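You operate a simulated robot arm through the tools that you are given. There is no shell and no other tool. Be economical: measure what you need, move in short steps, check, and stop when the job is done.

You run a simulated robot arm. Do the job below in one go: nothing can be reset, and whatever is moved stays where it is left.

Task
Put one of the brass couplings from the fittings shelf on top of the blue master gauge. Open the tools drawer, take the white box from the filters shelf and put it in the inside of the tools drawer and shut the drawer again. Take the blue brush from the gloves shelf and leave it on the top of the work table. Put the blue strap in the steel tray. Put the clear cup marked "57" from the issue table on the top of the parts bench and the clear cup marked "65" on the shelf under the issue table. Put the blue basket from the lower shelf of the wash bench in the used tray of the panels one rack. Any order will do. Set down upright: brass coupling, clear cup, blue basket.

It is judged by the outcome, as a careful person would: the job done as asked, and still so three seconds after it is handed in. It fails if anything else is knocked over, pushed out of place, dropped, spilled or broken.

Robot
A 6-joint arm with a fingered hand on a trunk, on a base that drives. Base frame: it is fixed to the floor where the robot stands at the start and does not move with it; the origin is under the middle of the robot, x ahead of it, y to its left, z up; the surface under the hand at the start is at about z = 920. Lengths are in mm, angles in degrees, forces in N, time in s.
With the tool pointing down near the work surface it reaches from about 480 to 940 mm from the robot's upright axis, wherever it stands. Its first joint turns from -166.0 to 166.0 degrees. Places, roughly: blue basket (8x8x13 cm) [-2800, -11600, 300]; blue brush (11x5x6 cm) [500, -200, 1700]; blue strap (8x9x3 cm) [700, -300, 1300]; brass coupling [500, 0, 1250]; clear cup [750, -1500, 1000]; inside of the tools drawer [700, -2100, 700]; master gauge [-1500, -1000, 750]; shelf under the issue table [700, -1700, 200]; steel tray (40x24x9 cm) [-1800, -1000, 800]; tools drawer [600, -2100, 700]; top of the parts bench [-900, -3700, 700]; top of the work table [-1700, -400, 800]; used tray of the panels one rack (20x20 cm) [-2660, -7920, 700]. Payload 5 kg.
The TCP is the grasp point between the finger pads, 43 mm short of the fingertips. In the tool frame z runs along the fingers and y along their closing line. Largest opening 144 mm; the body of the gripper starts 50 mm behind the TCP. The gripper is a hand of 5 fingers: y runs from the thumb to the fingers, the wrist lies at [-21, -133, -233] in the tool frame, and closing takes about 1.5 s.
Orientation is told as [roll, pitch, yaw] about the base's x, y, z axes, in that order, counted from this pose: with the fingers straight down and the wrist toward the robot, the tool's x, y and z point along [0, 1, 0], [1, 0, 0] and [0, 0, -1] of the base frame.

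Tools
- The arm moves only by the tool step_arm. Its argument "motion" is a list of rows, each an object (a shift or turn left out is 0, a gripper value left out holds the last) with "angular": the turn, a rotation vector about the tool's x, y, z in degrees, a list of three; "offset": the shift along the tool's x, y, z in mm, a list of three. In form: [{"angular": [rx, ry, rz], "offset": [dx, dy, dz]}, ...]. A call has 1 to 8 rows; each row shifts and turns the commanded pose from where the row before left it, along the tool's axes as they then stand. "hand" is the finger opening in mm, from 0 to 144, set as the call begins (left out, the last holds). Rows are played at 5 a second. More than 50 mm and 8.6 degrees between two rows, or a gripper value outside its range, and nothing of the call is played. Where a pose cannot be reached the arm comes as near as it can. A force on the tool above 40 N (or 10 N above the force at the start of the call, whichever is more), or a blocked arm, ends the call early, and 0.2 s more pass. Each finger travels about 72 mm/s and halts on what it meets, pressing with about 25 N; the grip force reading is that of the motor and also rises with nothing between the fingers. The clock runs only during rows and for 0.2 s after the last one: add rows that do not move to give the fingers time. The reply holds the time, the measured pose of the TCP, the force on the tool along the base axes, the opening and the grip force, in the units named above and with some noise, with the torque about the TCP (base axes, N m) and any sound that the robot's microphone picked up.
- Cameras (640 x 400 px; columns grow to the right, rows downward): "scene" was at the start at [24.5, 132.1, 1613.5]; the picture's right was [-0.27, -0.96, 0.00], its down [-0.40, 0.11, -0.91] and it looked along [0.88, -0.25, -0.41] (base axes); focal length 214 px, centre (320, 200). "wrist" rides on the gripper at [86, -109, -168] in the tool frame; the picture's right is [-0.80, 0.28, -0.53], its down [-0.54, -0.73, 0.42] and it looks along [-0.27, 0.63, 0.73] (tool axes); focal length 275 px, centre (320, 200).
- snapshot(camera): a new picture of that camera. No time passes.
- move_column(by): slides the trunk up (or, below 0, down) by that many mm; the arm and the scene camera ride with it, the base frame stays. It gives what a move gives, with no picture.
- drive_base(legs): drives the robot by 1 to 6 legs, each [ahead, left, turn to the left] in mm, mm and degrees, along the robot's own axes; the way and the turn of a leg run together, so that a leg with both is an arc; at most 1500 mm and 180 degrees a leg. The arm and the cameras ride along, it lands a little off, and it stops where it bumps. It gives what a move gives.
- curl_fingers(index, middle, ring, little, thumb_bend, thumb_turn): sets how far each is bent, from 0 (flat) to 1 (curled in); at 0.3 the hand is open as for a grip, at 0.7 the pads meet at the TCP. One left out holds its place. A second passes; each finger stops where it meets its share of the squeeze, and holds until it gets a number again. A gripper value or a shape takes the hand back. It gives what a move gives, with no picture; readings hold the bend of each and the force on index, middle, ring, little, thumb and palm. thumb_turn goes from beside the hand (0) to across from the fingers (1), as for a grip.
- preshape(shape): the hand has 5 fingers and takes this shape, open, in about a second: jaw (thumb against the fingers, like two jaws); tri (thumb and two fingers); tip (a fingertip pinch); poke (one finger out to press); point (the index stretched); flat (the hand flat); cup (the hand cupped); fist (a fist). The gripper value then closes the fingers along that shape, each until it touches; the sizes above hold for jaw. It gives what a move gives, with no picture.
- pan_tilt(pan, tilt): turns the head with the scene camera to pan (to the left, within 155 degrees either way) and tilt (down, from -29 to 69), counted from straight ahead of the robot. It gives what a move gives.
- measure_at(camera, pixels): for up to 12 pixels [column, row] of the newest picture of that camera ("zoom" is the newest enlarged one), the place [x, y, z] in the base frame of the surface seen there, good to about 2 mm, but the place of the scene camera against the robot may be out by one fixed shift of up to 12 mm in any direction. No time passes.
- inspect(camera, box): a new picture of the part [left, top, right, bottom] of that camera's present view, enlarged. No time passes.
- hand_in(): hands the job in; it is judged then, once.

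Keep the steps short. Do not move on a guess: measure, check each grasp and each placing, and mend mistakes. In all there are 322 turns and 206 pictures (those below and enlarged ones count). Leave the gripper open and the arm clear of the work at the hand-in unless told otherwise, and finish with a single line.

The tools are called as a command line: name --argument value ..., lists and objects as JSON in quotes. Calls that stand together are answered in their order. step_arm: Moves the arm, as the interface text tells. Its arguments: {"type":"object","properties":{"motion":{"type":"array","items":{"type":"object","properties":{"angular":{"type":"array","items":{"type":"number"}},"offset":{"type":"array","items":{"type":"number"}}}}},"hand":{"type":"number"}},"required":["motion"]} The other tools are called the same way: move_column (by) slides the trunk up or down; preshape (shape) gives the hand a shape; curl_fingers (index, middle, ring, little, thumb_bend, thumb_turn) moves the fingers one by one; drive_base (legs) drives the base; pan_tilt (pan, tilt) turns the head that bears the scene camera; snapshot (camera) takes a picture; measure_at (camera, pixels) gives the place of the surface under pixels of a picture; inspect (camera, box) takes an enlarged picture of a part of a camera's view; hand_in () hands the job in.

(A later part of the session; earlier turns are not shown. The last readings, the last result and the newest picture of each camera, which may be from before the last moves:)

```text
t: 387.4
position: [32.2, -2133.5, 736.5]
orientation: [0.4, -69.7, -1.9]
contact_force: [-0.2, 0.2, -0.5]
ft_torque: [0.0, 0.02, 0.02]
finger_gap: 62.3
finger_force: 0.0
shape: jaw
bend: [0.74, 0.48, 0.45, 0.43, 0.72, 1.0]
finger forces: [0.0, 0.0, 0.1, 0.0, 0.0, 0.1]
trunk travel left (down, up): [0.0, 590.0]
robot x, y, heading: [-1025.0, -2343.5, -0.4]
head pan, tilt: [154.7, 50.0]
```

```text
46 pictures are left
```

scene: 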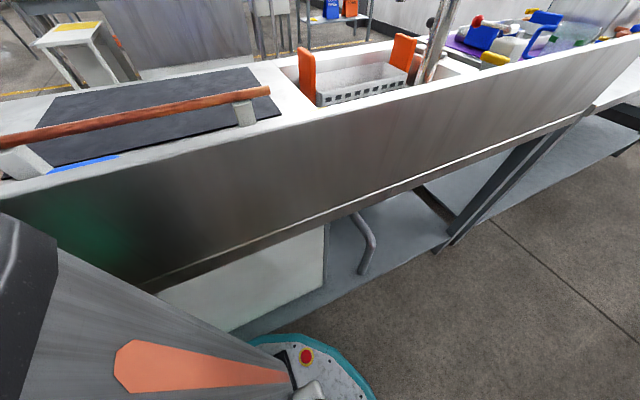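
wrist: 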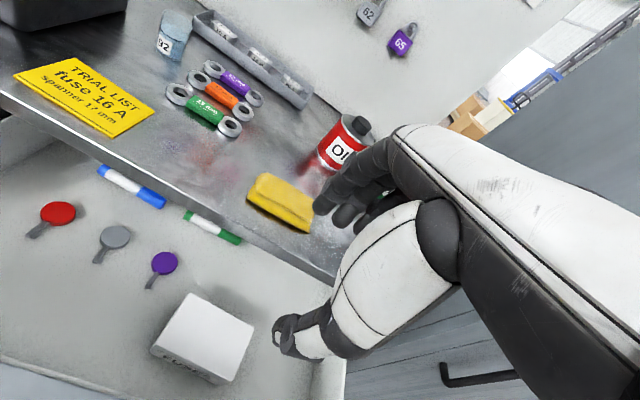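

move_column --by 10

drive_base --legs '[[75, 62, 0]]'

pan_tilt --pan 0 --tilt 30

snapshot --camera "wrist"

measure_at --camera "wrist" --pixels '[[230, 235], [260, 250], [300, 270], [200, 250], [290, 315]]'

```text
t: 388.0
position: [30.7, -2132.7, 746.8]
orientation: [0.3, -69.7, -1.8]
contact_force: [-0.1, -0.1, 0.5]
ft_torque: [0.01, 0.02, 0.02]
finger_gap: 62.2
finger_force: 0.0
shape: jaw
bend: [0.74, 0.48, 0.45, 0.43, 0.72, 1.0]
finger forces: [0.1, 0.1, 0.0, 0.1, 0.0, 0.0]
trunk travel left (down, up): [-10.0, 580.0]
robot x, y, heading: [-1026.2, -2344.1, -0.4]
head pan, tilt: [154.7, 50.0]
```

```text
t: 389.2
position: [107.9, -2069.4, 747.2]
orientation: [0.4, -69.7, -1.8]
contact_force: [0.1, 0.5, -0.3]
ft_torque: [0.0, 0.01, -0.01]
finger_gap: 62.2
finger_force: 0.0
shape: jaw
bend: [0.74, 0.48, 0.45, 0.43, 0.72, 1.0]
finger forces: [0.0, 0.0, 0.1, 0.1, 0.1, 0.0]
trunk travel left (down, up): [-10.0, 580.0]
robot x, y, heading: [-948.5, -2282.4, -0.2]
head pan, tilt: [154.7, 50.0]
```

```text
t: 391.6
position: [107.5, -2070.5, 746.6]
orientation: [0.4, -69.6, -1.8]
contact_force: [-0.4, 0.6, -0.4]
ft_torque: [-0.04, -0.04, 0.0]
finger_gap: 62.3
finger_force: 0.2
shape: jaw
bend: [0.74, 0.48, 0.45, 0.43, 0.72, 1.0]
finger forces: [0.0, 0.1, 0.0, 0.0, 0.1, 0.1]
trunk travel left (down, up): [-10.0, 580.0]
robot x, y, heading: [-948.9, -2285.1, -0.5]
head pan, tilt: [0.0, 30.0]
```

```text
45 pictures are left
```

wrist: 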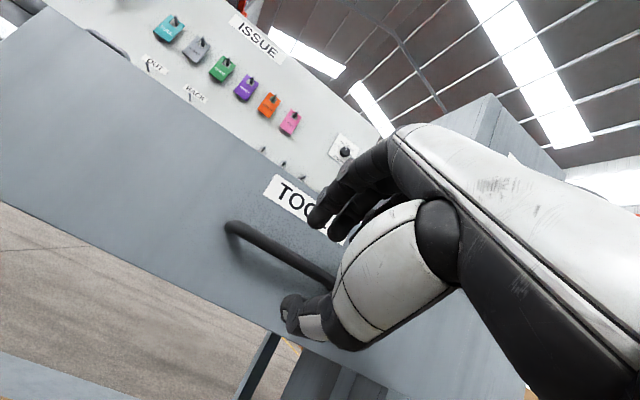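

```text
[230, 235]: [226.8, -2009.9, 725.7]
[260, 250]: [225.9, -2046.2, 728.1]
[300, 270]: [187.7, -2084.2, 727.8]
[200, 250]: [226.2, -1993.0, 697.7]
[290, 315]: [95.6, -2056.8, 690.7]
```

Same geometry as before. Forward 50, close on the handle, push in.

drive_base --legs '[[52, 0, 0]]'

step_arm --motion '[{}, {}, {}, {}, {}, {}]' --hand 0

drive_base --legs '[[230, 0, 0]]'

```text
t: 392.5
position: [160.4, -2071.2, 747.4]
orientation: [0.3, -69.7, -1.9]
contact_force: [-0.9, 0.6, 0.2]
ft_torque: [-0.03, 0.0, 0.0]
finger_gap: 62.5
finger_force: 0.1
shape: jaw
bend: [0.74, 0.48, 0.45, 0.43, 0.72, 1.0]
finger forces: [0.0, 0.0, 0.1, 0.1, 0.0, 0.0]
trunk travel left (down, up): [-10.0, 580.0]
robot x, y, heading: [-899.2, -2287.2, -0.3]
head pan, tilt: [0.0, 30.0]
```

```text
t: 393.9
position: [159.4, -2071.0, 746.7]
orientation: [0.2, -69.5, -2.0]
contact_force: [-0.4, -0.2, -0.9]
ft_torque: [-0.13, 0.05, 0.04]
finger_gap: 8.9
finger_force: 24.9
shape: jaw
bend: [0.71, 0.66, 0.68, 0.7, 0.73, 1.0]
finger forces: [11.5, 6.2, 2.5, 0.0, 21.0, 0.0]
trunk travel left (down, up): [-10.0, 580.0]
robot x, y, heading: [-896.8, -2285.7, -0.3]
head pan, tilt: [0.0, 30.0]
```

```text
t: 395.6
position: [391.0, -2074.2, 747.6]
orientation: [0.1, -69.6, -1.7]
contact_force: [-0.8, 24.3, 1.7]
ft_torque: [-0.01, -0.03, 0.77]
finger_gap: 8.8
finger_force: 25.4
shape: jaw
bend: [0.71, 0.66, 0.68, 0.7, 0.73, 1.0]
finger forces: [12.5, 7.4, 3.0, 0.1, 21.1, 0.0]
trunk travel left (down, up): [-10.0, 580.0]
robot x, y, heading: [-664.5, -2283.5, -0.6]
head pan, tilt: [0.0, 30.0]
```

drive_base --legs '[[22, 3, 0]]'

snapshot --camera "wrist"

measure_at --camera "wrist" --pixels '[[150, 215], [240, 230], [200, 200], [120, 240], [100, 60], [150, 100], [60, 60]]'

```text
t: 396.5
position: [409.8, -2072.0, 749.3]
orientation: [0.5, -69.9, -1.9]
contact_force: [-12.6, -2.0, -2.4]
ft_torque: [-0.07, 0.2, -0.1]
finger_gap: 10.8
finger_force: 25.0
shape: jaw
bend: [0.72, 0.67, 0.69, 0.7, 0.73, 1.0]
finger forces: [13.2, 5.6, 2.6, 0.0, 27.3, 0.1]
trunk travel left (down, up): [-10.0, 580.0]
robot x, y, heading: [-646.3, -2282.3, -0.9]
head pan, tilt: [0.0, 30.0]
stopped in leg 1: the force on the tool passed its limit at 46 N (the readings are from after the stop); the commanded pose is now the measured one
```

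```text
44 pictures are left
```

wrist: 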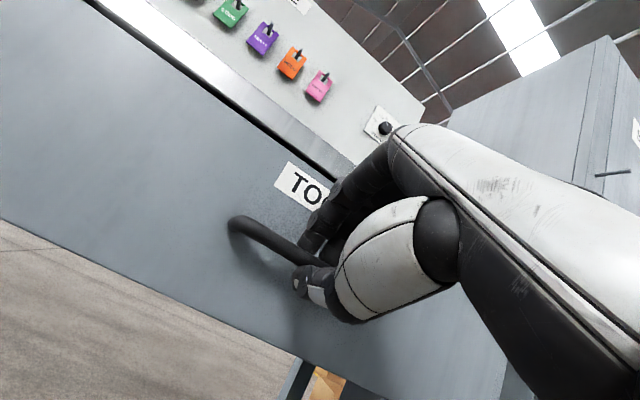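

```text
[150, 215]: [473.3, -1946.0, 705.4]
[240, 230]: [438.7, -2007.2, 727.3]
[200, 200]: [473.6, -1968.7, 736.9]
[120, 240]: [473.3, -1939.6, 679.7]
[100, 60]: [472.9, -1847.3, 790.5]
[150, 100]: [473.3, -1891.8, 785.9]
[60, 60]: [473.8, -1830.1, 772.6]
```

Drawer is shut (face at 473 as at first). Release, back off, raise, and look for the cups.

step_arm --motion '[{}, {}, {}, {}, {}]' --hand 66

drive_base --legs '[[-150, 0, 0]]'

move_column --by 400

drive_base --legs '[[0, 300, 0]]'

pan_tilt --pan 15 --tilt 30

inspect --camera "scene" --box '[200, 100, 480, 275]'

```text
t: 397.7
position: [411.2, -2072.1, 748.0]
orientation: [0.4, -69.7, -2.0]
contact_force: [0.3, -0.1, 0.4]
ft_torque: [-0.01, -0.01, 0.01]
finger_gap: 65.6
finger_force: 0.0
shape: jaw
bend: [0.74, 0.47, 0.44, 0.42, 0.72, 1.0]
finger forces: [0.1, 0.1, 0.1, 0.0, 0.1, 0.0]
trunk travel left (down, up): [-10.0, 580.0]
robot x, y, heading: [-646.1, -2285.0, -0.7]
head pan, tilt: [0.0, 30.0]
```

```text
t: 399.1
position: [254.4, -2070.2, 748.0]
orientation: [0.4, -69.8, -2.0]
contact_force: [-0.2, 0.1, -0.4]
ft_torque: [-0.02, 0.02, 0.0]
finger_gap: 65.4
finger_force: 0.1
shape: jaw
bend: [0.74, 0.47, 0.44, 0.42, 0.72, 1.0]
finger forces: [0.1, 0.1, 0.0, 0.0, 0.0, 0.0]
trunk travel left (down, up): [-10.0, 580.0]
robot x, y, heading: [-804.3, -2282.6, -0.8]
head pan, tilt: [0.0, 30.0]
```

```text
t: 403.0
position: [253.8, -2070.8, 1147.4]
orientation: [0.5, -69.8, -2.0]
contact_force: [-0.5, 0.4, -0.2]
ft_torque: [0.04, 0.01, -0.03]
finger_gap: 65.4
finger_force: 0.0
shape: jaw
bend: [0.74, 0.47, 0.44, 0.42, 0.72, 1.0]
finger forces: [0.0, 0.0, 0.0, 0.0, 0.0, 0.1]
trunk travel left (down, up): [-410.0, 180.0]
robot x, y, heading: [-800.8, -2284.3, -0.7]
head pan, tilt: [0.0, 30.0]
```

```text
t: 405.0
position: [256.9, -1766.0, 1148.0]
orientation: [0.4, -69.9, -1.9]
contact_force: [-0.6, -0.6, 0.9]
ft_torque: [0.0, -0.05, -0.02]
finger_gap: 65.3
finger_force: 0.0
shape: jaw
bend: [0.74, 0.47, 0.44, 0.42, 0.72, 1.0]
finger forces: [0.0, 0.0, 0.0, 0.1, 0.0, 0.0]
trunk travel left (down, up): [-410.0, 180.0]
robot x, y, heading: [-801.6, -1979.2, -0.7]
head pan, tilt: [0.0, 30.0]
```

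```text
t: 405.8
position: [256.0, -1766.3, 1148.6]
orientation: [0.3, -69.9, -1.8]
contact_force: [0.2, 0.4, 0.0]
ft_torque: [-0.01, -0.03, -0.04]
finger_gap: 65.7
finger_force: 0.0
shape: jaw
bend: [0.74, 0.47, 0.44, 0.42, 0.72, 1.0]
finger forces: [0.0, 0.1, 0.1, 0.0, 0.0, 0.1]
trunk travel left (down, up): [-410.0, 180.0]
robot x, y, heading: [-802.8, -1982.6, -0.3]
head pan, tilt: [15.0, 30.0]
```

```text
2.29 times, centred on (340, 188) of scene
```

zoom: 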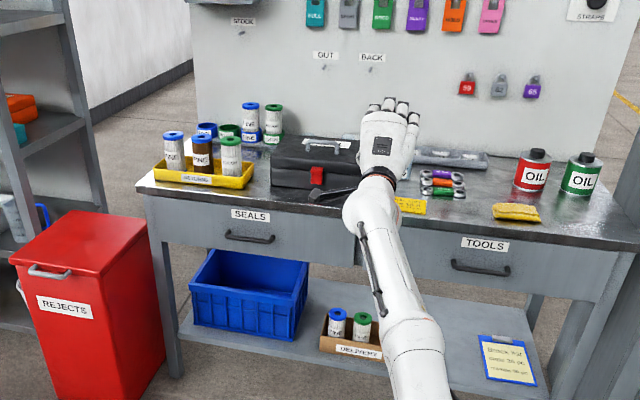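

step_arm --motion '[{"angular": [8.5, 0, 0], "offset": [0, 0, -40]}, {"angular": [8.5, 0, 0], "offset": [0, 0, -40]}, {"angular": [8.5, 0, 0], "offset": [0, -20, -30]}, {"angular": [8.5, 0, 0], "offset": [0, -30, -20]}, {"angular": [8.5, 0, 0], "offset": [0, -40, 0]}, {"angular": [8.5, 0, 0], "offset": [0, -40, 10]}, {"angular": [8.5, 0, 0], "offset": [0, -40, 0]}]' --hand 100

move_column --by 100

drive_base --legs '[[420, 230, 0]]'

snapshot --camera "wrist"

```text
t: 407.4
position: [78.2, -1738.4, 1137.6]
orientation: [0.0, -10.1, -1.3]
contact_force: [0.1, -0.5, -0.3]
ft_torque: [0.03, -0.01, 0.02]
finger_gap: 99.6
finger_force: 0.1
shape: jaw
bend: [0.27, 0.38, 0.35, 0.35, 0.6, 0.99]
finger forces: [0.0, 0.0, 0.0, 0.0, 0.1, 0.1]
out of reach, approached as far as the arm can: row 1, 2, 3, 4, 5, 6, 7
trunk travel left (down, up): [-410.0, 180.0]
robot x, y, heading: [-797.8, -1980.6, -0.4]
head pan, tilt: [15.0, 30.0]
```

```text
t: 408.7
position: [79.5, -1738.3, 1238.3]
orientation: [0.2, -10.0, -1.5]
contact_force: [-0.5, 0.2, -0.2]
ft_torque: [0.01, 0.02, 0.01]
finger_gap: 99.6
finger_force: 0.1
shape: jaw
bend: [0.27, 0.38, 0.35, 0.35, 0.6, 0.99]
finger forces: [0.0, 0.0, 0.0, 0.0, 0.0, 0.0]
trunk travel left (down, up): [-510.0, 80.0]
robot x, y, heading: [-801.7, -1981.2, -0.4]
head pan, tilt: [15.0, 30.0]
```

```text
t: 411.6
position: [505.2, -1527.7, 1236.7]
orientation: [0.1, -10.0, -2.2]
contact_force: [-0.3, 0.3, 0.2]
ft_torque: [0.0, 0.0, 0.03]
finger_gap: 100.0
finger_force: 0.1
shape: jaw
bend: [0.27, 0.38, 0.35, 0.35, 0.6, 0.99]
finger forces: [0.0, 0.1, 0.0, 0.0, 0.0, 0.0]
trunk travel left (down, up): [-510.0, 80.0]
robot x, y, heading: [-381.0, -1756.4, -1.1]
head pan, tilt: [15.0, 30.0]
```

```text
42 pictures are left
```

wrist: 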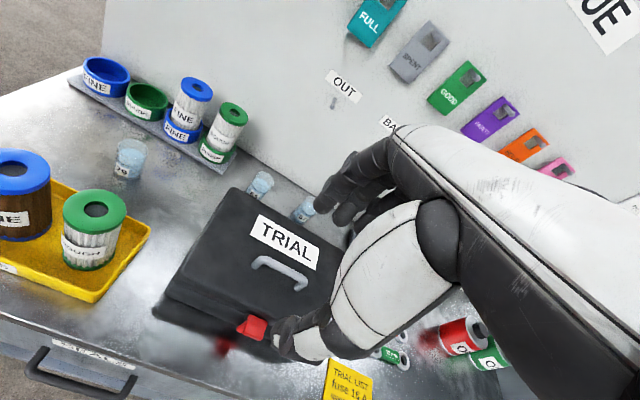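

inspect --camera "wrist" --box '[95, 120, 335, 270]'

measure_at --camera "zoom" --pixels '[[95, 80], [95, 130], [80, 145], [445, 155], [440, 185], [555, 215], [550, 250], [120, 190], [420, 215], [250, 330]]'

```text
2.67 times, centred on (215, 195) of wrist
```

zoom: 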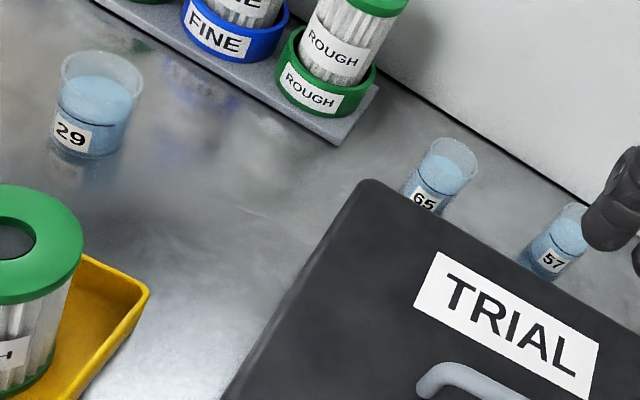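

```text
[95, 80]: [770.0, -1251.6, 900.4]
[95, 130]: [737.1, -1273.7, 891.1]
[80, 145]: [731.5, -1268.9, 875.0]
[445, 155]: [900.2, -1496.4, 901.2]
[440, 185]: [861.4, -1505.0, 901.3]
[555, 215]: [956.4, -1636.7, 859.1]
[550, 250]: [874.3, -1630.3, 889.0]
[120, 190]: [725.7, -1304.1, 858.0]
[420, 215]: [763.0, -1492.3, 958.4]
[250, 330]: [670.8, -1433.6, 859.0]
```

measure_at --camera "zoom" --pixels '[[372, 188], [500, 245], [450, 142], [470, 160], [430, 160], [410, 190], [445, 200], [580, 210], [545, 240], [525, 262], [510, 190], [560, 185]]'

```text
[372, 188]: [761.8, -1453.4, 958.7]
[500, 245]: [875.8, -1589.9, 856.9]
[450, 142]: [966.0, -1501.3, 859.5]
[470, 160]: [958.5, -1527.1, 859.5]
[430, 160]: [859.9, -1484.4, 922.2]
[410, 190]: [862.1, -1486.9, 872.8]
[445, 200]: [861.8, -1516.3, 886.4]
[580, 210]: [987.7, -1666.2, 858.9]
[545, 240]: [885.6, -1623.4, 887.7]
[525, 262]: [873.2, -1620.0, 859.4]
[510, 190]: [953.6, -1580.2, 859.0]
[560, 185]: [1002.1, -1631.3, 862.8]
```

Cups 65 (about 888,-1508) and 57 (about 895,-1632) stand behind the TRIAL case and contain water. I lower the arm (trunk stays high), staying above the case.

drive_base --legs '[[-150, 0, 1.1]]'

step_arm --motion '[{"offset": [0, -8, 45]}, {"offset": [0, -8, 45]}, {"offset": [0, -8, 45]}, {"offset": [0, -5, 20]}, {}]'

```text
t: 413.0
position: [345.4, -1504.9, 1238.4]
orientation: [0.2, -10.2, -0.9]
contact_force: [0.1, -0.5, 0.0]
ft_torque: [-0.02, 0.0, -0.02]
finger_gap: 99.6
finger_force: 0.1
shape: jaw
bend: [0.27, 0.38, 0.35, 0.35, 0.6, 0.99]
finger forces: [0.0, 0.1, 0.0, 0.1, 0.1, 0.0]
trunk travel left (down, up): [-510.0, 80.0]
robot x, y, heading: [-531.3, -1758.5, 0.2]
head pan, tilt: [15.0, 30.0]
```

```text
t: 414.2
position: [395.1, -1486.6, 1098.8]
orientation: [0.2, -10.0, -0.9]
contact_force: [-0.1, -0.8, 0.1]
ft_torque: [0.0, 0.04, -0.01]
finger_gap: 99.8
finger_force: 0.1
shape: jaw
bend: [0.27, 0.38, 0.35, 0.35, 0.6, 0.99]
finger forces: [0.0, 0.0, 0.0, 0.1, 0.0, 0.1]
out of reach, approached as far as the arm can: row 1, 2, 3, 4
trunk travel left (down, up): [-510.0, 80.0]
robot x, y, heading: [-532.6, -1758.0, -0.2]
head pan, tilt: [15.0, 30.0]
```

drive_base --legs '[[0, -22, 0], [440, 0, 0]]'

snapshot --camera "wrist"

inspect --camera "wrist" --box '[200, 180, 400, 360]'

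```text
t: 417.2
position: [839.8, -1517.0, 1098.5]
orientation: [0.0, -10.1, -1.5]
contact_force: [-0.9, 0.2, 0.6]
ft_torque: [0.0, -0.03, 0.02]
finger_gap: 99.5
finger_force: 0.1
shape: jaw
bend: [0.27, 0.38, 0.35, 0.35, 0.6, 0.99]
finger forces: [0.1, 0.1, 0.0, 0.1, 0.0, 0.0]
trunk travel left (down, up): [-510.0, 80.0]
robot x, y, heading: [-88.4, -1783.0, -0.3]
head pan, tilt: [15.0, 30.0]
```

```text
40 pictures are left
```

wrist: 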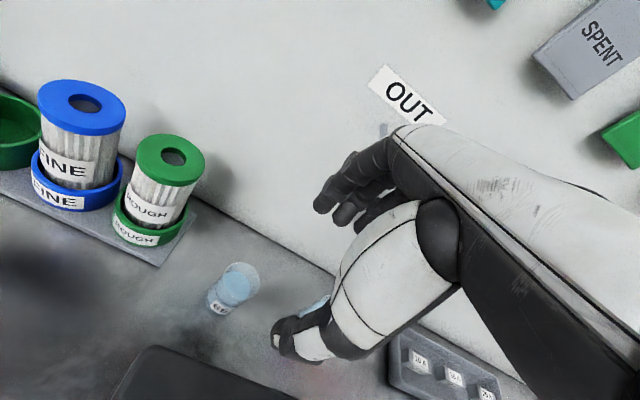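

```text
2.22 times, centred on (300, 270) of wrist
```

zoom: 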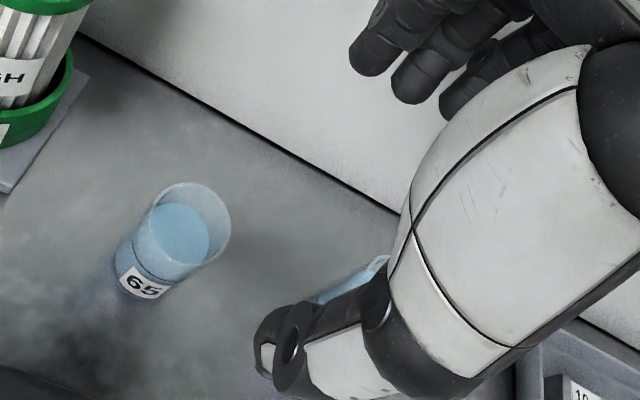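

measure_at --camera "zoom" --pixels '[[180, 232], [155, 225], [210, 240], [185, 210], [175, 265], [125, 275], [160, 300], [182, 184], [230, 225], [205, 265], [420, 215]]'

```text
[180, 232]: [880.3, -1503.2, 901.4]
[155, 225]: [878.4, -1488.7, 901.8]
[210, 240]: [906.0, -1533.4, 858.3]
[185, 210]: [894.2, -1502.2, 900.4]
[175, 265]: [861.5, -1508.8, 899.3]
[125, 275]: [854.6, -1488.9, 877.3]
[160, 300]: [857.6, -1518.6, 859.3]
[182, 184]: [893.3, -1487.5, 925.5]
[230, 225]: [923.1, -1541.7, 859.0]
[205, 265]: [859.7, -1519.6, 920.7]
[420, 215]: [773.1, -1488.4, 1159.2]
```

drive_base --legs '[[34, 13, 0]]'

move_column --by -110

snapshot --camera "wrist"

measure_at --camera "wrist" --pixels '[[290, 345], [325, 205], [295, 260], [285, 275], [305, 270], [280, 255], [310, 285]]'

```text
t: 418.1
position: [873.8, -1500.9, 1095.5]
orientation: [0.0, -9.9, -1.2]
contact_force: [-4.0, 12.0, -5.9]
ft_torque: [-0.38, 0.29, 0.89]
finger_gap: 97.4
finger_force: 0.0
shape: jaw
bend: [0.27, 0.4, 0.35, 0.35, 0.6, 0.99]
finger forces: [0.0, 14.8, 0.1, 0.1, 0.0, 0.1]
trunk travel left (down, up): [-510.0, 80.0]
robot x, y, heading: [-51.9, -1770.8, -0.3]
head pan, tilt: [15.0, 30.0]
```

```text
t: 419.5
position: [874.5, -1502.0, 987.0]
orientation: [0.1, -9.9, -1.3]
contact_force: [0.3, -0.8, 0.2]
ft_torque: [0.03, -0.03, 0.04]
finger_gap: 99.8
finger_force: 0.1
shape: jaw
bend: [0.27, 0.38, 0.35, 0.35, 0.6, 0.99]
finger forces: [0.0, 0.0, 0.0, 0.1, 0.0, 0.1]
trunk travel left (down, up): [-400.0, 190.0]
robot x, y, heading: [-53.4, -1768.4, -0.5]
head pan, tilt: [15.0, 30.0]
```

```text
38 pictures are left
```

wrist: 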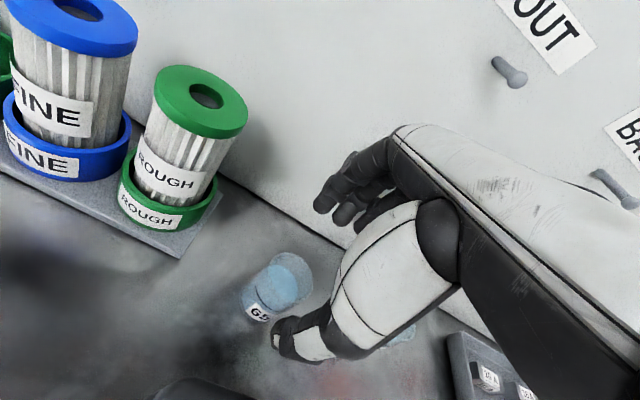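

```text
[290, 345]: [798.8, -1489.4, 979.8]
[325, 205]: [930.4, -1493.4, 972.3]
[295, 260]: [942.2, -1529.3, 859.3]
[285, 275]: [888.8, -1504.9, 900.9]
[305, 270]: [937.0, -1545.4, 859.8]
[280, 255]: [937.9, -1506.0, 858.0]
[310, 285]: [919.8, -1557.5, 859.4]
```

move_column --by -58

step_arm --motion '[{}, {}, {}, {}, {}, {}]' --hand 40

snapshot --camera "wrist"

```text
t: 420.5
position: [872.9, -1502.9, 930.1]
orientation: [0.2, -9.9, -1.2]
contact_force: [-0.3, 0.8, 0.3]
ft_torque: [-0.02, -0.02, -0.02]
finger_gap: 100.0
finger_force: 0.0
shape: jaw
bend: [0.27, 0.38, 0.35, 0.35, 0.6, 0.99]
finger forces: [0.0, 0.0, 0.0, 0.0, 0.0, 0.0]
trunk travel left (down, up): [-342.0, 248.0]
robot x, y, heading: [-56.1, -1766.7, -0.2]
head pan, tilt: [15.0, 30.0]
```

```text
t: 421.9
position: [873.4, -1502.3, 928.8]
orientation: [0.2, -9.8, -1.2]
contact_force: [0.3, 0.2, -0.7]
ft_torque: [0.0, 0.03, 0.0]
finger_gap: 41.9
finger_force: 24.8
shape: jaw
bend: [0.74, 0.56, 0.57, 0.53, 0.74, 1.0]
finger forces: [13.1, 6.7, 0.0, 0.0, 19.2, 0.1]
trunk travel left (down, up): [-342.0, 248.0]
robot x, y, heading: [-56.5, -1767.3, -0.2]
head pan, tilt: [15.0, 30.0]
```

```text
37 pictures are left
```

wrist: 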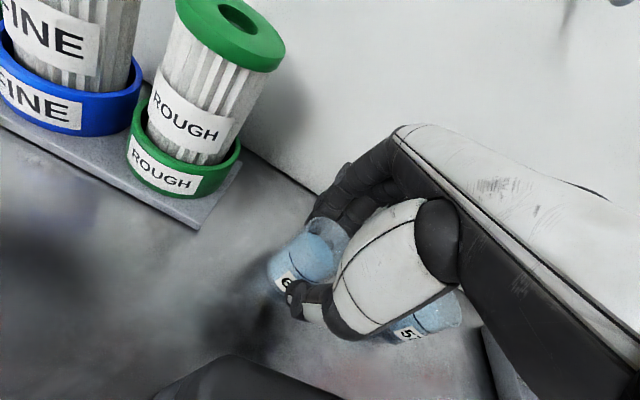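

Cup 65 gripped. Lift 70, back 40, lift on, then back out over the case.

move_column --by 70

drive_base --legs '[[-42, 0, 0]]'

move_column --by 90

snapshot --camera "wrist"

```text
t: 423.0
position: [874.2, -1502.0, 998.1]
orientation: [0.1, -9.8, -1.2]
contact_force: [-0.2, -0.6, -1.7]
ft_torque: [0.01, -0.03, -0.01]
finger_gap: 41.5
finger_force: 25.3
shape: jaw
bend: [0.74, 0.56, 0.57, 0.53, 0.74, 1.0]
finger forces: [13.0, 6.8, 0.1, 0.0, 19.2, 0.0]
trunk travel left (down, up): [-412.0, 178.0]
robot x, y, heading: [-51.2, -1765.0, -0.2]
head pan, tilt: [15.0, 30.0]
```

```text
t: 423.9
position: [832.3, -1501.0, 1000.4]
orientation: [0.2, -9.9, -1.2]
contact_force: [-0.6, -0.3, -0.9]
ft_torque: [-0.03, 0.02, -0.02]
finger_gap: 42.0
finger_force: 25.3
shape: jaw
bend: [0.74, 0.56, 0.57, 0.54, 0.74, 1.0]
finger forces: [13.0, 6.8, 0.0, 0.0, 19.3, 0.0]
trunk travel left (down, up): [-412.0, 178.0]
robot x, y, heading: [-93.7, -1767.0, -0.3]
head pan, tilt: [15.0, 30.0]
```

```text
t: 425.1
position: [833.5, -1502.6, 1088.0]
orientation: [0.1, -9.9, -1.3]
contact_force: [-0.2, 0.0, -0.4]
ft_torque: [0.01, 0.02, 0.0]
finger_gap: 41.9
finger_force: 24.8
shape: jaw
bend: [0.74, 0.56, 0.57, 0.54, 0.74, 1.0]
finger forces: [13.1, 6.8, 0.0, 0.0, 19.3, 0.0]
trunk travel left (down, up): [-502.0, 88.0]
robot x, y, heading: [-97.3, -1767.0, -0.3]
head pan, tilt: [15.0, 30.0]
```

```text
36 pictures are left
```

wrist: 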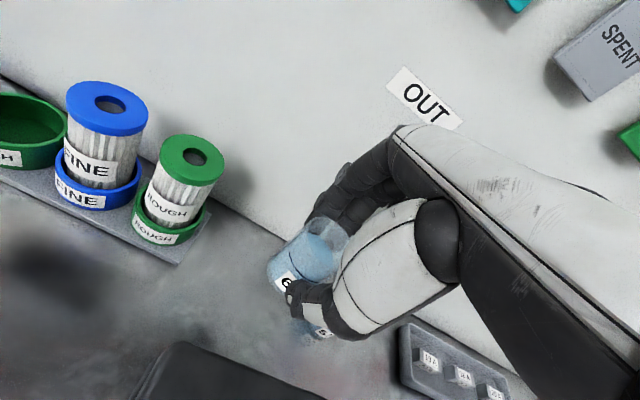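

drive_base --legs '[[-600, 0, 0], [0, -455, 0]]'

pan_tilt --pan 12 --tilt 42

inspect --camera "scene" --box '[200, 90, 440, 240]'

```text
t: 430.8
position: [217.8, -1922.8, 1089.0]
orientation: [0.1, -9.9, -0.2]
contact_force: [0.1, -0.1, -0.7]
ft_torque: [-0.01, -0.01, 0.0]
finger_gap: 41.7
finger_force: 24.8
shape: jaw
bend: [0.74, 0.56, 0.57, 0.54, 0.74, 1.0]
finger forces: [13.1, 6.9, 0.0, 0.1, 19.3, 0.0]
trunk travel left (down, up): [-502.0, 88.0]
robot x, y, heading: [-703.5, -2204.9, 0.9]
head pan, tilt: [15.0, 30.0]
```

```text
t: 431.6
position: [216.4, -1923.9, 1089.5]
orientation: [0.1, -9.9, -0.2]
contact_force: [0.9, 0.6, -1.1]
ft_torque: [-0.01, -0.01, 0.0]
finger_gap: 41.8
finger_force: 25.1
shape: jaw
bend: [0.74, 0.56, 0.57, 0.54, 0.74, 1.0]
finger forces: [13.1, 6.9, 0.0, 0.0, 19.2, 0.0]
trunk travel left (down, up): [-502.0, 88.0]
robot x, y, heading: [-702.1, -2203.4, 1.0]
head pan, tilt: [12.0, 42.0]
```

```text
2.67 times, centred on (320, 165) of scene
```

zoom: 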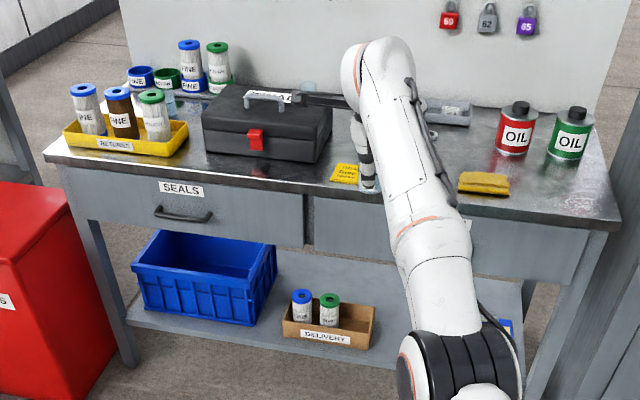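

measure_at --camera "zoom" --pixels '[[372, 330], [388, 345], [390, 360], [320, 275], [385, 300], [240, 333], [505, 330], [378, 310]]'

```text
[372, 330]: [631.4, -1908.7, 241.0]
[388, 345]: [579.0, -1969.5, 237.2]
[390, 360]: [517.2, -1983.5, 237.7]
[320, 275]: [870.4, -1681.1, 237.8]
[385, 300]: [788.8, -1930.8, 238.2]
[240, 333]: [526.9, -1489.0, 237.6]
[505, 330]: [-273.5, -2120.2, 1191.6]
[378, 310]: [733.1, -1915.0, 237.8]
```

drive_base --legs '[[-80, -85, -1]]'

move_column --by -400

move_column --by -102

step_arm --motion '[{"offset": [0, -8, 42]}, {"offset": [0, -8, 42]}, {"offset": [0, -8, 42]}, {"offset": [0, -8, 42]}, {"offset": [0, -8, 42]}, {}]'

```text
t: 432.8
position: [143.9, -2021.3, 1090.7]
orientation: [0.0, -10.0, -1.0]
contact_force: [-0.3, 0.1, 0.5]
ft_torque: [0.0, -0.03, 0.04]
finger_gap: 41.6
finger_force: 24.8
shape: jaw
bend: [0.74, 0.56, 0.57, 0.54, 0.74, 1.0]
finger forces: [13.2, 6.9, 0.0, 0.0, 19.4, 0.1]
trunk travel left (down, up): [-502.0, 88.0]
robot x, y, heading: [-780.2, -2287.3, -0.1]
head pan, tilt: [12.0, 42.0]
```

```text
t: 436.6
position: [143.9, -2022.4, 690.7]
orientation: [0.1, -10.0, -1.0]
contact_force: [0.4, 0.4, -1.4]
ft_torque: [0.01, 0.02, -0.01]
finger_gap: 41.5
finger_force: 25.0
shape: jaw
bend: [0.74, 0.56, 0.57, 0.54, 0.74, 1.0]
finger forces: [13.0, 6.8, 0.1, 0.0, 19.2, 0.1]
trunk travel left (down, up): [-102.0, 488.0]
robot x, y, heading: [-783.9, -2286.2, -0.4]
head pan, tilt: [12.0, 42.0]
```

```text
t: 438.0
position: [144.7, -2021.1, 588.9]
orientation: [0.2, -10.1, -1.1]
contact_force: [0.0, -0.5, -0.6]
ft_torque: [-0.02, 0.0, -0.02]
finger_gap: 41.9
finger_force: 24.5
shape: jaw
bend: [0.74, 0.56, 0.57, 0.54, 0.74, 1.0]
finger forces: [13.2, 6.9, 0.0, 0.0, 19.3, 0.0]
trunk travel left (down, up): [0.0, 590.0]
robot x, y, heading: [-783.6, -2289.5, -0.4]
head pan, tilt: [12.0, 42.0]
```

```text
t: 439.4
position: [169.8, -2011.2, 377.5]
orientation: [0.0, -9.8, -1.2]
contact_force: [-0.4, -0.5, -2.0]
ft_torque: [0.02, 0.0, 0.05]
finger_gap: 41.8
finger_force: 25.2
shape: jaw
bend: [0.74, 0.56, 0.57, 0.54, 0.74, 1.0]
finger forces: [13.1, 6.9, 0.0, 0.0, 19.3, 0.0]
out of reach, approached as far as the arm can: row 1, 2, 3, 4
trunk travel left (down, up): [0.0, 590.0]
robot x, y, heading: [-782.5, -2288.9, -0.5]
head pan, tilt: [12.0, 42.0]
```

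drive_base --legs '[[400, 0, 0]]'

snapshot --camera "wrist"

measure_at --camera "wrist" --pixels '[[200, 300], [290, 245], [250, 350], [150, 200], [300, 360], [240, 200]]'

```text
t: 441.9
position: [589.2, -2018.3, 378.9]
orientation: [0.1, -9.8, -1.6]
contact_force: [0.2, 0.0, -0.6]
ft_torque: [0.01, -0.01, 0.02]
finger_gap: 41.5
finger_force: 25.3
shape: jaw
bend: [0.74, 0.56, 0.57, 0.54, 0.74, 1.0]
finger forces: [13.1, 7.0, 0.1, 0.1, 19.2, 0.0]
trunk travel left (down, up): [0.0, 590.0]
robot x, y, heading: [-365.3, -2292.7, -0.5]
head pan, tilt: [12.0, 42.0]
```

```text
34 pictures are left
```

wrist: 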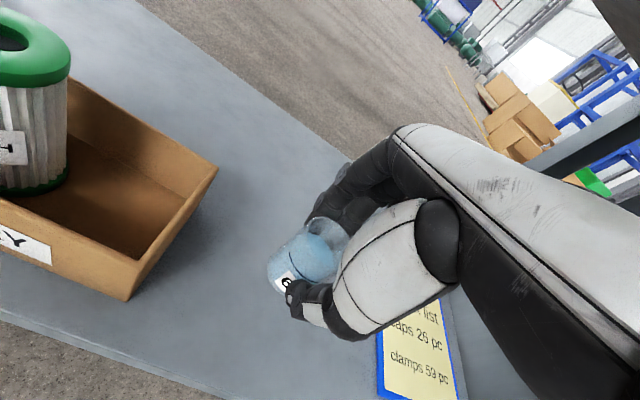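

```text
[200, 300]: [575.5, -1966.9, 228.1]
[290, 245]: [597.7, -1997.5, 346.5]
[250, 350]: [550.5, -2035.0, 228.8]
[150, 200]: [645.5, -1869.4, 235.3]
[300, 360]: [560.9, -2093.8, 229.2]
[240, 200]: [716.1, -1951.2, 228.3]
```

step_arm --motion '[{"offset": [0, -6, 35]}, {"offset": [0, -5, 28]}, {"offset": [0, -1, 6]}, {}]'

step_arm --motion '[{"offset": [0, -0.5, 3]}, {"offset": [0, -0.4, 2]}, {"offset": [0, -0.2, 1]}]'

```text
t: 442.9
position: [590.1, -2021.0, 308.9]
orientation: [0.1, -9.8, -1.4]
contact_force: [0.3, 0.4, -0.3]
ft_torque: [-0.01, 0.02, -0.01]
finger_gap: 41.5
finger_force: 24.8
shape: jaw
bend: [0.74, 0.56, 0.57, 0.54, 0.74, 1.0]
finger forces: [13.1, 7.0, 0.1, 0.1, 19.3, 0.0]
trunk travel left (down, up): [0.0, 590.0]
robot x, y, heading: [-364.2, -2289.5, -0.9]
head pan, tilt: [12.0, 42.0]
```

```text
t: 443.8
position: [588.0, -2020.8, 305.7]
orientation: [0.1, -10.0, -1.5]
contact_force: [-0.4, 0.3, -0.6]
ft_torque: [-0.04, 0.02, 0.0]
finger_gap: 41.6
finger_force: 25.1
shape: jaw
bend: [0.74, 0.56, 0.57, 0.54, 0.74, 1.0]
finger forces: [13.1, 7.0, 0.0, 0.0, 19.1, 0.0]
out of reach, approached as far as the arm can: row 1
trunk travel left (down, up): [0.0, 590.0]
robot x, y, heading: [-362.3, -2291.0, -0.6]
head pan, tilt: [12.0, 42.0]
```

step_arm --motion '[{"offset": [0, 0, 3]}, {"offset": [0, 0, 2]}, {}]'

step_arm --motion '[{"offset": [0, 0, 2]}, {}]'

```text
t: 444.6
position: [587.6, -2019.4, 301.6]
orientation: [0.1, -9.8, -1.5]
contact_force: [-0.5, 0.8, -2.0]
ft_torque: [0.0, 0.03, 0.01]
finger_gap: 41.5
finger_force: 25.5
shape: jaw
bend: [0.74, 0.56, 0.57, 0.54, 0.74, 1.0]
finger forces: [13.0, 7.0, 0.0, 0.1, 19.2, 0.0]
trunk travel left (down, up): [0.0, 590.0]
robot x, y, heading: [-364.3, -2289.3, -0.5]
head pan, tilt: [12.0, 42.0]
```

```text
t: 445.1
position: [586.1, -2017.5, 299.2]
orientation: [0.0, -9.9, -1.5]
contact_force: [0.7, -0.8, 1.4]
ft_torque: [-0.02, 0.0, 0.02]
finger_gap: 41.5
finger_force: 24.7
shape: jaw
bend: [0.74, 0.56, 0.57, 0.54, 0.75, 1.0]
finger forces: [13.6, 7.4, 0.0, 0.1, 19.8, 0.0]
trunk travel left (down, up): [0.0, 590.0]
robot x, y, heading: [-364.2, -2291.2, -0.7]
head pan, tilt: [12.0, 42.0]
```

Touching. One more mm, then open slowly.

step_arm --motion '[{"offset": [0, 0, 1]}, {}]'

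step_arm --motion '[{}, {}, {}, {}]' --hand 60

step_arm --motion '[{}, {}, {}]' --hand 100

step_arm --motion '[{"offset": [0, 3, -20]}, {"offset": [0, 6, -35]}, {"offset": [0, 7, -42]}, {}]'

snapshot --camera "wrist"

```text
t: 445.8
position: [587.1, -2018.9, 297.6]
orientation: [0.2, -9.9, -1.5]
contact_force: [0.5, 0.4, 1.3]
ft_torque: [-0.02, 0.0, 0.0]
finger_gap: 41.7
finger_force: 25.1
shape: jaw
bend: [0.74, 0.56, 0.57, 0.54, 0.75, 1.0]
finger forces: [13.6, 7.4, 0.0, 0.0, 19.8, 0.0]
out of reach, approached as far as the arm can: row 1
trunk travel left (down, up): [0.0, 590.0]
robot x, y, heading: [-363.7, -2290.4, -0.4]
head pan, tilt: [12.0, 42.0]
```

```text
t: 446.8
position: [587.2, -2017.2, 297.1]
orientation: [0.0, -9.8, -1.5]
contact_force: [-0.5, -0.9, -0.2]
ft_torque: [-0.01, -0.01, 0.0]
finger_gap: 59.8
finger_force: 0.1
shape: jaw
bend: [0.74, 0.48, 0.46, 0.43, 0.72, 1.0]
finger forces: [0.0, 0.0, 0.0, 0.0, 0.0, 0.1]
trunk travel left (down, up): [0.0, 590.0]
robot x, y, heading: [-367.1, -2290.4, -0.7]
head pan, tilt: [12.0, 42.0]
```

```text
t: 447.6
position: [587.0, -2018.6, 298.5]
orientation: [0.0, -9.8, -1.6]
contact_force: [-0.3, -0.1, -1.1]
ft_torque: [0.01, -0.05, 0.01]
finger_gap: 99.7
finger_force: 0.1
shape: jaw
bend: [0.27, 0.38, 0.35, 0.35, 0.6, 0.99]
finger forces: [0.0, 0.0, 0.0, 0.0, 0.0, 0.1]
trunk travel left (down, up): [0.0, 590.0]
robot x, y, heading: [-362.2, -2293.8, -0.6]
head pan, tilt: [12.0, 42.0]
```

```text
t: 448.6
position: [585.2, -2019.8, 396.7]
orientation: [0.2, -9.9, -1.5]
contact_force: [-0.1, -0.3, 0.5]
ft_torque: [-0.04, 0.0, -0.03]
finger_gap: 99.5
finger_force: 0.1
shape: jaw
bend: [0.27, 0.38, 0.35, 0.35, 0.6, 0.99]
finger forces: [0.1, 0.0, 0.1, 0.0, 0.0, 0.1]
trunk travel left (down, up): [0.0, 590.0]
robot x, y, heading: [-363.7, -2292.1, -0.8]
head pan, tilt: [12.0, 42.0]
```

```text
33 pictures are left
```

wrist: 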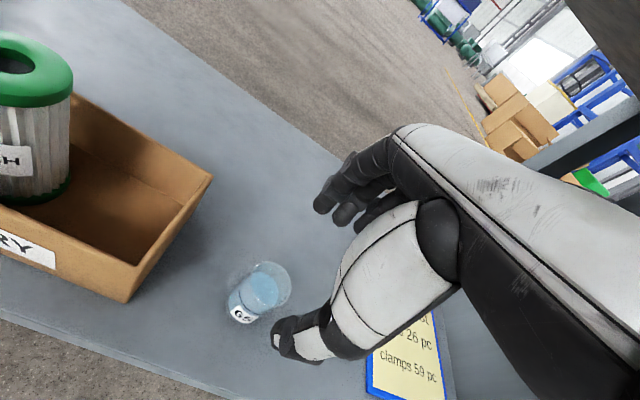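

Cup 65 is down. Back out, raise, and go for cup 57.

drive_base --legs '[[-420, 0, 0]]'

step_arm --motion '[{"offset": [0, 8, -47]}, {"offset": [0, 8, -47]}, {"offset": [0, 8, -47]}, {"offset": [0, 8, -47]}, {}]'

move_column --by 400

move_column --by 115

drive_base --legs '[[0, 388, 0.8], [500, 0, 0]]'

snapshot --camera "wrist"

```text
t: 451.1
position: [163.6, -2013.0, 397.2]
orientation: [0.0, -9.7, -1.2]
contact_force: [0.3, 0.5, -0.3]
ft_torque: [0.04, -0.03, 0.0]
finger_gap: 99.4
finger_force: 0.1
shape: jaw
bend: [0.27, 0.38, 0.35, 0.35, 0.6, 0.99]
finger forces: [0.0, 0.0, 0.0, 0.0, 0.0, 0.0]
trunk travel left (down, up): [0.0, 590.0]
robot x, y, heading: [-783.2, -2287.4, -0.3]
head pan, tilt: [12.0, 42.0]
```

```text
t: 452.3
position: [144.3, -2018.4, 583.4]
orientation: [0.1, -9.9, -1.2]
contact_force: [-0.2, 0.5, 0.6]
ft_torque: [-0.02, -0.01, -0.01]
finger_gap: 99.7
finger_force: 0.0
shape: jaw
bend: [0.27, 0.38, 0.35, 0.35, 0.6, 0.99]
finger forces: [0.1, 0.1, 0.0, 0.1, 0.0, 0.0]
out of reach, approached as far as the arm can: row 2, 3, 4
trunk travel left (down, up): [0.0, 590.0]
robot x, y, heading: [-782.6, -2288.3, -0.5]
head pan, tilt: [12.0, 42.0]
```

```text
t: 456.2
position: [144.3, -2018.4, 983.4]
orientation: [0.1, -9.8, -1.1]
contact_force: [0.3, 0.2, -0.2]
ft_torque: [0.01, -0.01, 0.0]
finger_gap: 99.9
finger_force: 0.2
shape: jaw
bend: [0.27, 0.38, 0.35, 0.35, 0.6, 0.99]
finger forces: [0.0, 0.0, 0.1, 0.0, 0.0, 0.1]
trunk travel left (down, up): [-400.0, 190.0]
robot x, y, heading: [-783.8, -2287.7, -0.3]
head pan, tilt: [12.0, 42.0]
```

```text
t: 457.6
position: [144.9, -2018.1, 1098.1]
orientation: [0.1, -9.9, -1.2]
contact_force: [-0.2, -0.4, 0.1]
ft_torque: [0.0, 0.02, 0.01]
finger_gap: 99.8
finger_force: 0.1
shape: jaw
bend: [0.27, 0.38, 0.35, 0.35, 0.6, 0.99]
finger forces: [0.0, 0.1, 0.1, 0.0, 0.0, 0.1]
trunk travel left (down, up): [-515.0, 75.0]
robot x, y, heading: [-784.4, -2288.3, -0.3]
head pan, tilt: [12.0, 42.0]
```

```text
t: 462.6
position: [643.9, -1618.3, 1097.6]
orientation: [0.2, -9.9, -1.0]
contact_force: [-0.6, -0.4, -0.8]
ft_torque: [0.01, 0.02, -0.01]
finger_gap: 100.0
finger_force: 0.1
shape: jaw
bend: [0.27, 0.38, 0.35, 0.35, 0.6, 0.99]
finger forces: [0.0, 0.0, 0.0, 0.0, 0.0, 0.0]
trunk travel left (down, up): [-515.0, 75.0]
robot x, y, heading: [-287.4, -1890.8, -0.2]
head pan, tilt: [12.0, 42.0]
```

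```text
32 pictures are left
```

wrist: 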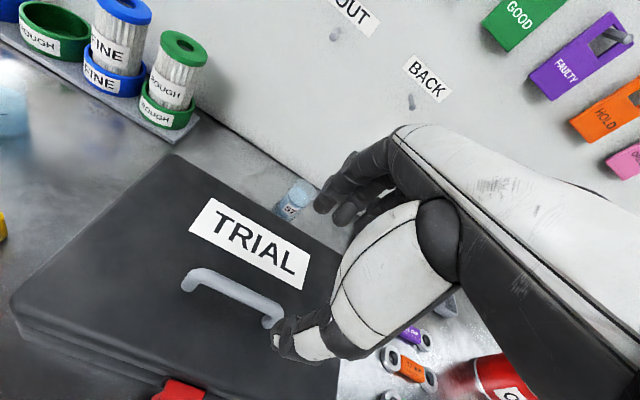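

measure_at --camera "wrist" --pixels '[[299, 187], [295, 195], [302, 192], [292, 208], [285, 212], [410, 103], [335, 35], [412, 100]]'

```text
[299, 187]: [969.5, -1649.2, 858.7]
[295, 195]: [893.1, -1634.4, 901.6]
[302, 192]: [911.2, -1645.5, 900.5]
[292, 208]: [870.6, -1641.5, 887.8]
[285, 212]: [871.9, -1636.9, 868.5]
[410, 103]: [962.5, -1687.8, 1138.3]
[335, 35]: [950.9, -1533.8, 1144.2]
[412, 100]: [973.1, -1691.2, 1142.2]
```

move_column --by -32

drive_base --legs '[[0, -21, 0], [215, 0, 0]]'

inspect --camera "wrist" --box '[200, 180, 400, 360]'

```text
t: 463.4
position: [644.3, -1616.9, 1066.8]
orientation: [0.1, -9.9, -1.0]
contact_force: [-0.7, 0.2, 0.6]
ft_torque: [-0.01, 0.03, -0.03]
finger_gap: 99.7
finger_force: 0.0
shape: jaw
bend: [0.27, 0.38, 0.35, 0.35, 0.6, 0.99]
finger forces: [0.0, 0.1, 0.0, 0.0, 0.0, 0.0]
trunk travel left (down, up): [-483.0, 107.0]
robot x, y, heading: [-280.5, -1888.9, -0.2]
head pan, tilt: [12.0, 42.0]
```

```text
t: 465.5
position: [867.7, -1645.3, 1066.0]
orientation: [0.1, -9.7, -1.4]
contact_force: [-0.6, -0.9, 0.0]
ft_torque: [-0.03, 0.01, -0.02]
finger_gap: 99.8
finger_force: 0.1
shape: jaw
bend: [0.27, 0.38, 0.35, 0.35, 0.6, 0.99]
finger forces: [0.1, 0.0, 0.1, 0.0, 0.1, 0.0]
trunk travel left (down, up): [-483.0, 107.0]
robot x, y, heading: [-65.7, -1910.0, -0.2]
head pan, tilt: [12.0, 42.0]
```

```text
2.22 times, centred on (300, 270) of wrist
```

zoom: 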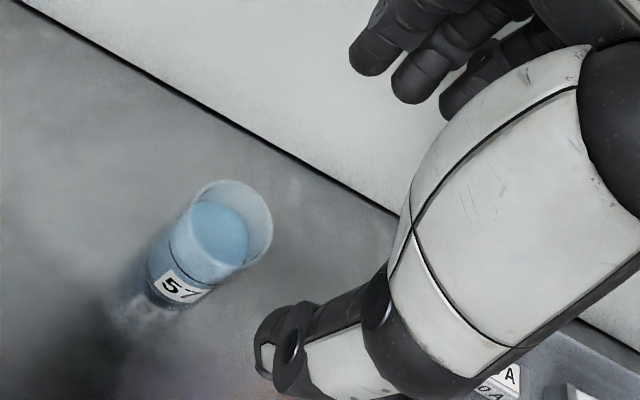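

measure_at --camera "zoom" --pixels '[[218, 232], [195, 225], [240, 245], [225, 210], [205, 255], [165, 300]]'

```text
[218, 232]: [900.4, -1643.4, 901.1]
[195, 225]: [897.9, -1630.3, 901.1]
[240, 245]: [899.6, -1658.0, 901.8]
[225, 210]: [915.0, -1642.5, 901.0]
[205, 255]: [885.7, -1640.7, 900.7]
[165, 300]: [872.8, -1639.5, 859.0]
```

drive_base --legs '[[25, 2, 0]]'

move_column --by -137

snapshot --camera "wrist"

step_arm --motion '[{}, {}, {}, {}, {}, {}]' --hand 40

```text
t: 466.3
position: [893.4, -1643.5, 1065.4]
orientation: [0.1, -9.9, -1.5]
contact_force: [-1.4, 1.0, -2.7]
ft_torque: [0.03, 0.04, -0.01]
finger_gap: 99.6
finger_force: 0.1
shape: jaw
bend: [0.27, 0.38, 0.35, 0.35, 0.6, 0.99]
finger forces: [0.0, 0.0, 2.5, 0.0, 0.0, 0.0]
trunk travel left (down, up): [-483.0, 107.0]
robot x, y, heading: [-36.7, -1910.8, -0.4]
head pan, tilt: [12.0, 42.0]
```

```text
t: 467.9
position: [891.2, -1643.2, 929.3]
orientation: [0.1, -9.8, -1.4]
contact_force: [0.1, 0.1, 0.3]
ft_torque: [0.01, -0.02, 0.02]
finger_gap: 99.8
finger_force: 0.2
shape: jaw
bend: [0.27, 0.38, 0.35, 0.35, 0.6, 0.99]
finger forces: [0.0, 0.1, 0.1, 0.1, 0.1, 0.1]
trunk travel left (down, up): [-346.0, 244.0]
robot x, y, heading: [-37.7, -1911.2, -0.3]
head pan, tilt: [12.0, 42.0]
```

```text
30 pictures are left
```

wrist: 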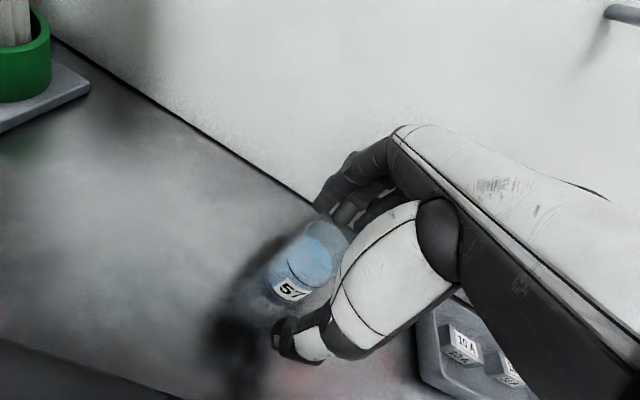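

```text
t: 469.4
position: [891.8, -1642.7, 928.5]
orientation: [0.1, -9.8, -1.3]
contact_force: [-1.0, -0.3, -1.1]
ft_torque: [0.01, 0.0, 0.02]
finger_gap: 41.6
finger_force: 25.3
shape: jaw
bend: [0.74, 0.56, 0.58, 0.54, 0.74, 1.0]
finger forces: [12.9, 6.8, 0.0, 0.0, 19.1, 0.1]
trunk travel left (down, up): [-346.0, 244.0]
robot x, y, heading: [-40.4, -1913.8, -0.4]
head pan, tilt: [12.0, 42.0]
```

move_column --by 70

drive_base --legs '[[-48, 0, 0]]'

move_column --by 80

drive_base --legs '[[-560, 0, 0], [0, 0, -90]]'

pan_tilt --pan -10 --tilt 30

snapshot --camera "scene"

```text
t: 470.4
position: [893.4, -1643.1, 997.7]
orientation: [0.1, -9.7, -1.4]
contact_force: [0.5, 0.0, -0.1]
ft_torque: [-0.03, -0.01, 0.01]
finger_gap: 41.4
finger_force: 24.8
shape: jaw
bend: [0.74, 0.56, 0.58, 0.54, 0.74, 1.0]
finger forces: [13.0, 6.9, 0.0, 0.1, 19.0, 0.0]
trunk travel left (down, up): [-416.0, 174.0]
robot x, y, heading: [-37.4, -1909.0, -0.5]
head pan, tilt: [12.0, 42.0]
```

```text
t: 471.4
position: [843.2, -1642.8, 999.2]
orientation: [0.2, -9.8, -1.4]
contact_force: [-0.5, 0.3, 0.2]
ft_torque: [0.01, 0.02, 0.0]
finger_gap: 41.5
finger_force: 24.9
shape: jaw
bend: [0.74, 0.56, 0.58, 0.54, 0.74, 1.0]
finger forces: [13.0, 6.9, 0.1, 0.0, 19.2, 0.1]
trunk travel left (down, up): [-416.0, 174.0]
robot x, y, heading: [-84.2, -1911.4, -0.6]
head pan, tilt: [12.0, 42.0]
```

```text
t: 472.5
position: [843.9, -1641.5, 1078.6]
orientation: [0.1, -9.9, -1.3]
contact_force: [-0.6, 0.7, -0.7]
ft_torque: [0.0, 0.03, -0.01]
finger_gap: 41.6
finger_force: 25.6
shape: jaw
bend: [0.74, 0.56, 0.58, 0.54, 0.74, 1.0]
finger forces: [13.0, 6.9, 0.1, 0.0, 19.2, 0.0]
trunk travel left (down, up): [-496.0, 94.0]
robot x, y, heading: [-84.3, -1913.6, -0.6]
head pan, tilt: [12.0, 42.0]
```

```text
t: 479.6
position: [-399.4, -2844.5, 1078.9]
orientation: [0.1, -9.9, -93.5]
contact_force: [-0.4, 0.1, -1.6]
ft_torque: [0.01, -0.02, 0.01]
finger_gap: 41.3
finger_force: 24.9
shape: jaw
bend: [0.74, 0.56, 0.58, 0.54, 0.75, 1.0]
finger forces: [12.6, 6.9, 0.1, 0.1, 18.3, 0.1]
trunk travel left (down, up): [-496.0, 94.0]
robot x, y, heading: [-629.7, -1908.7, -92.7]
head pan, tilt: [12.0, 42.0]
```

```text
t: 480.5
position: [-400.0, -2844.5, 1078.2]
orientation: [0.1, -9.9, -93.5]
contact_force: [0.5, 0.4, -0.5]
ft_torque: [0.05, -0.02, -0.04]
finger_gap: 41.4
finger_force: 25.0
shape: jaw
bend: [0.74, 0.56, 0.58, 0.54, 0.75, 1.0]
finger forces: [12.5, 6.9, 0.0, 0.0, 18.4, 0.0]
trunk travel left (down, up): [-496.0, 94.0]
robot x, y, heading: [-634.2, -1906.0, -92.8]
head pan, tilt: [-10.0, 30.0]
```

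```text
29 pictures are left
```

scene: 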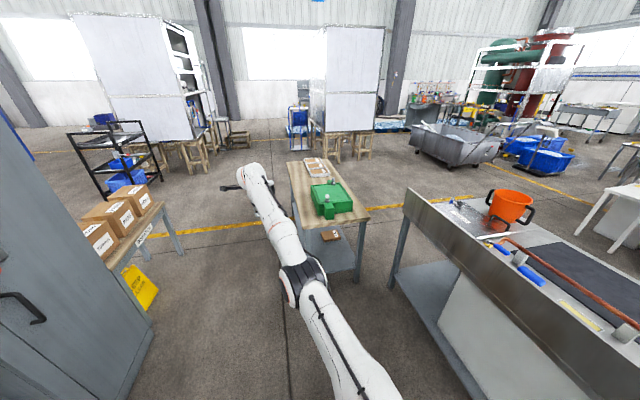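

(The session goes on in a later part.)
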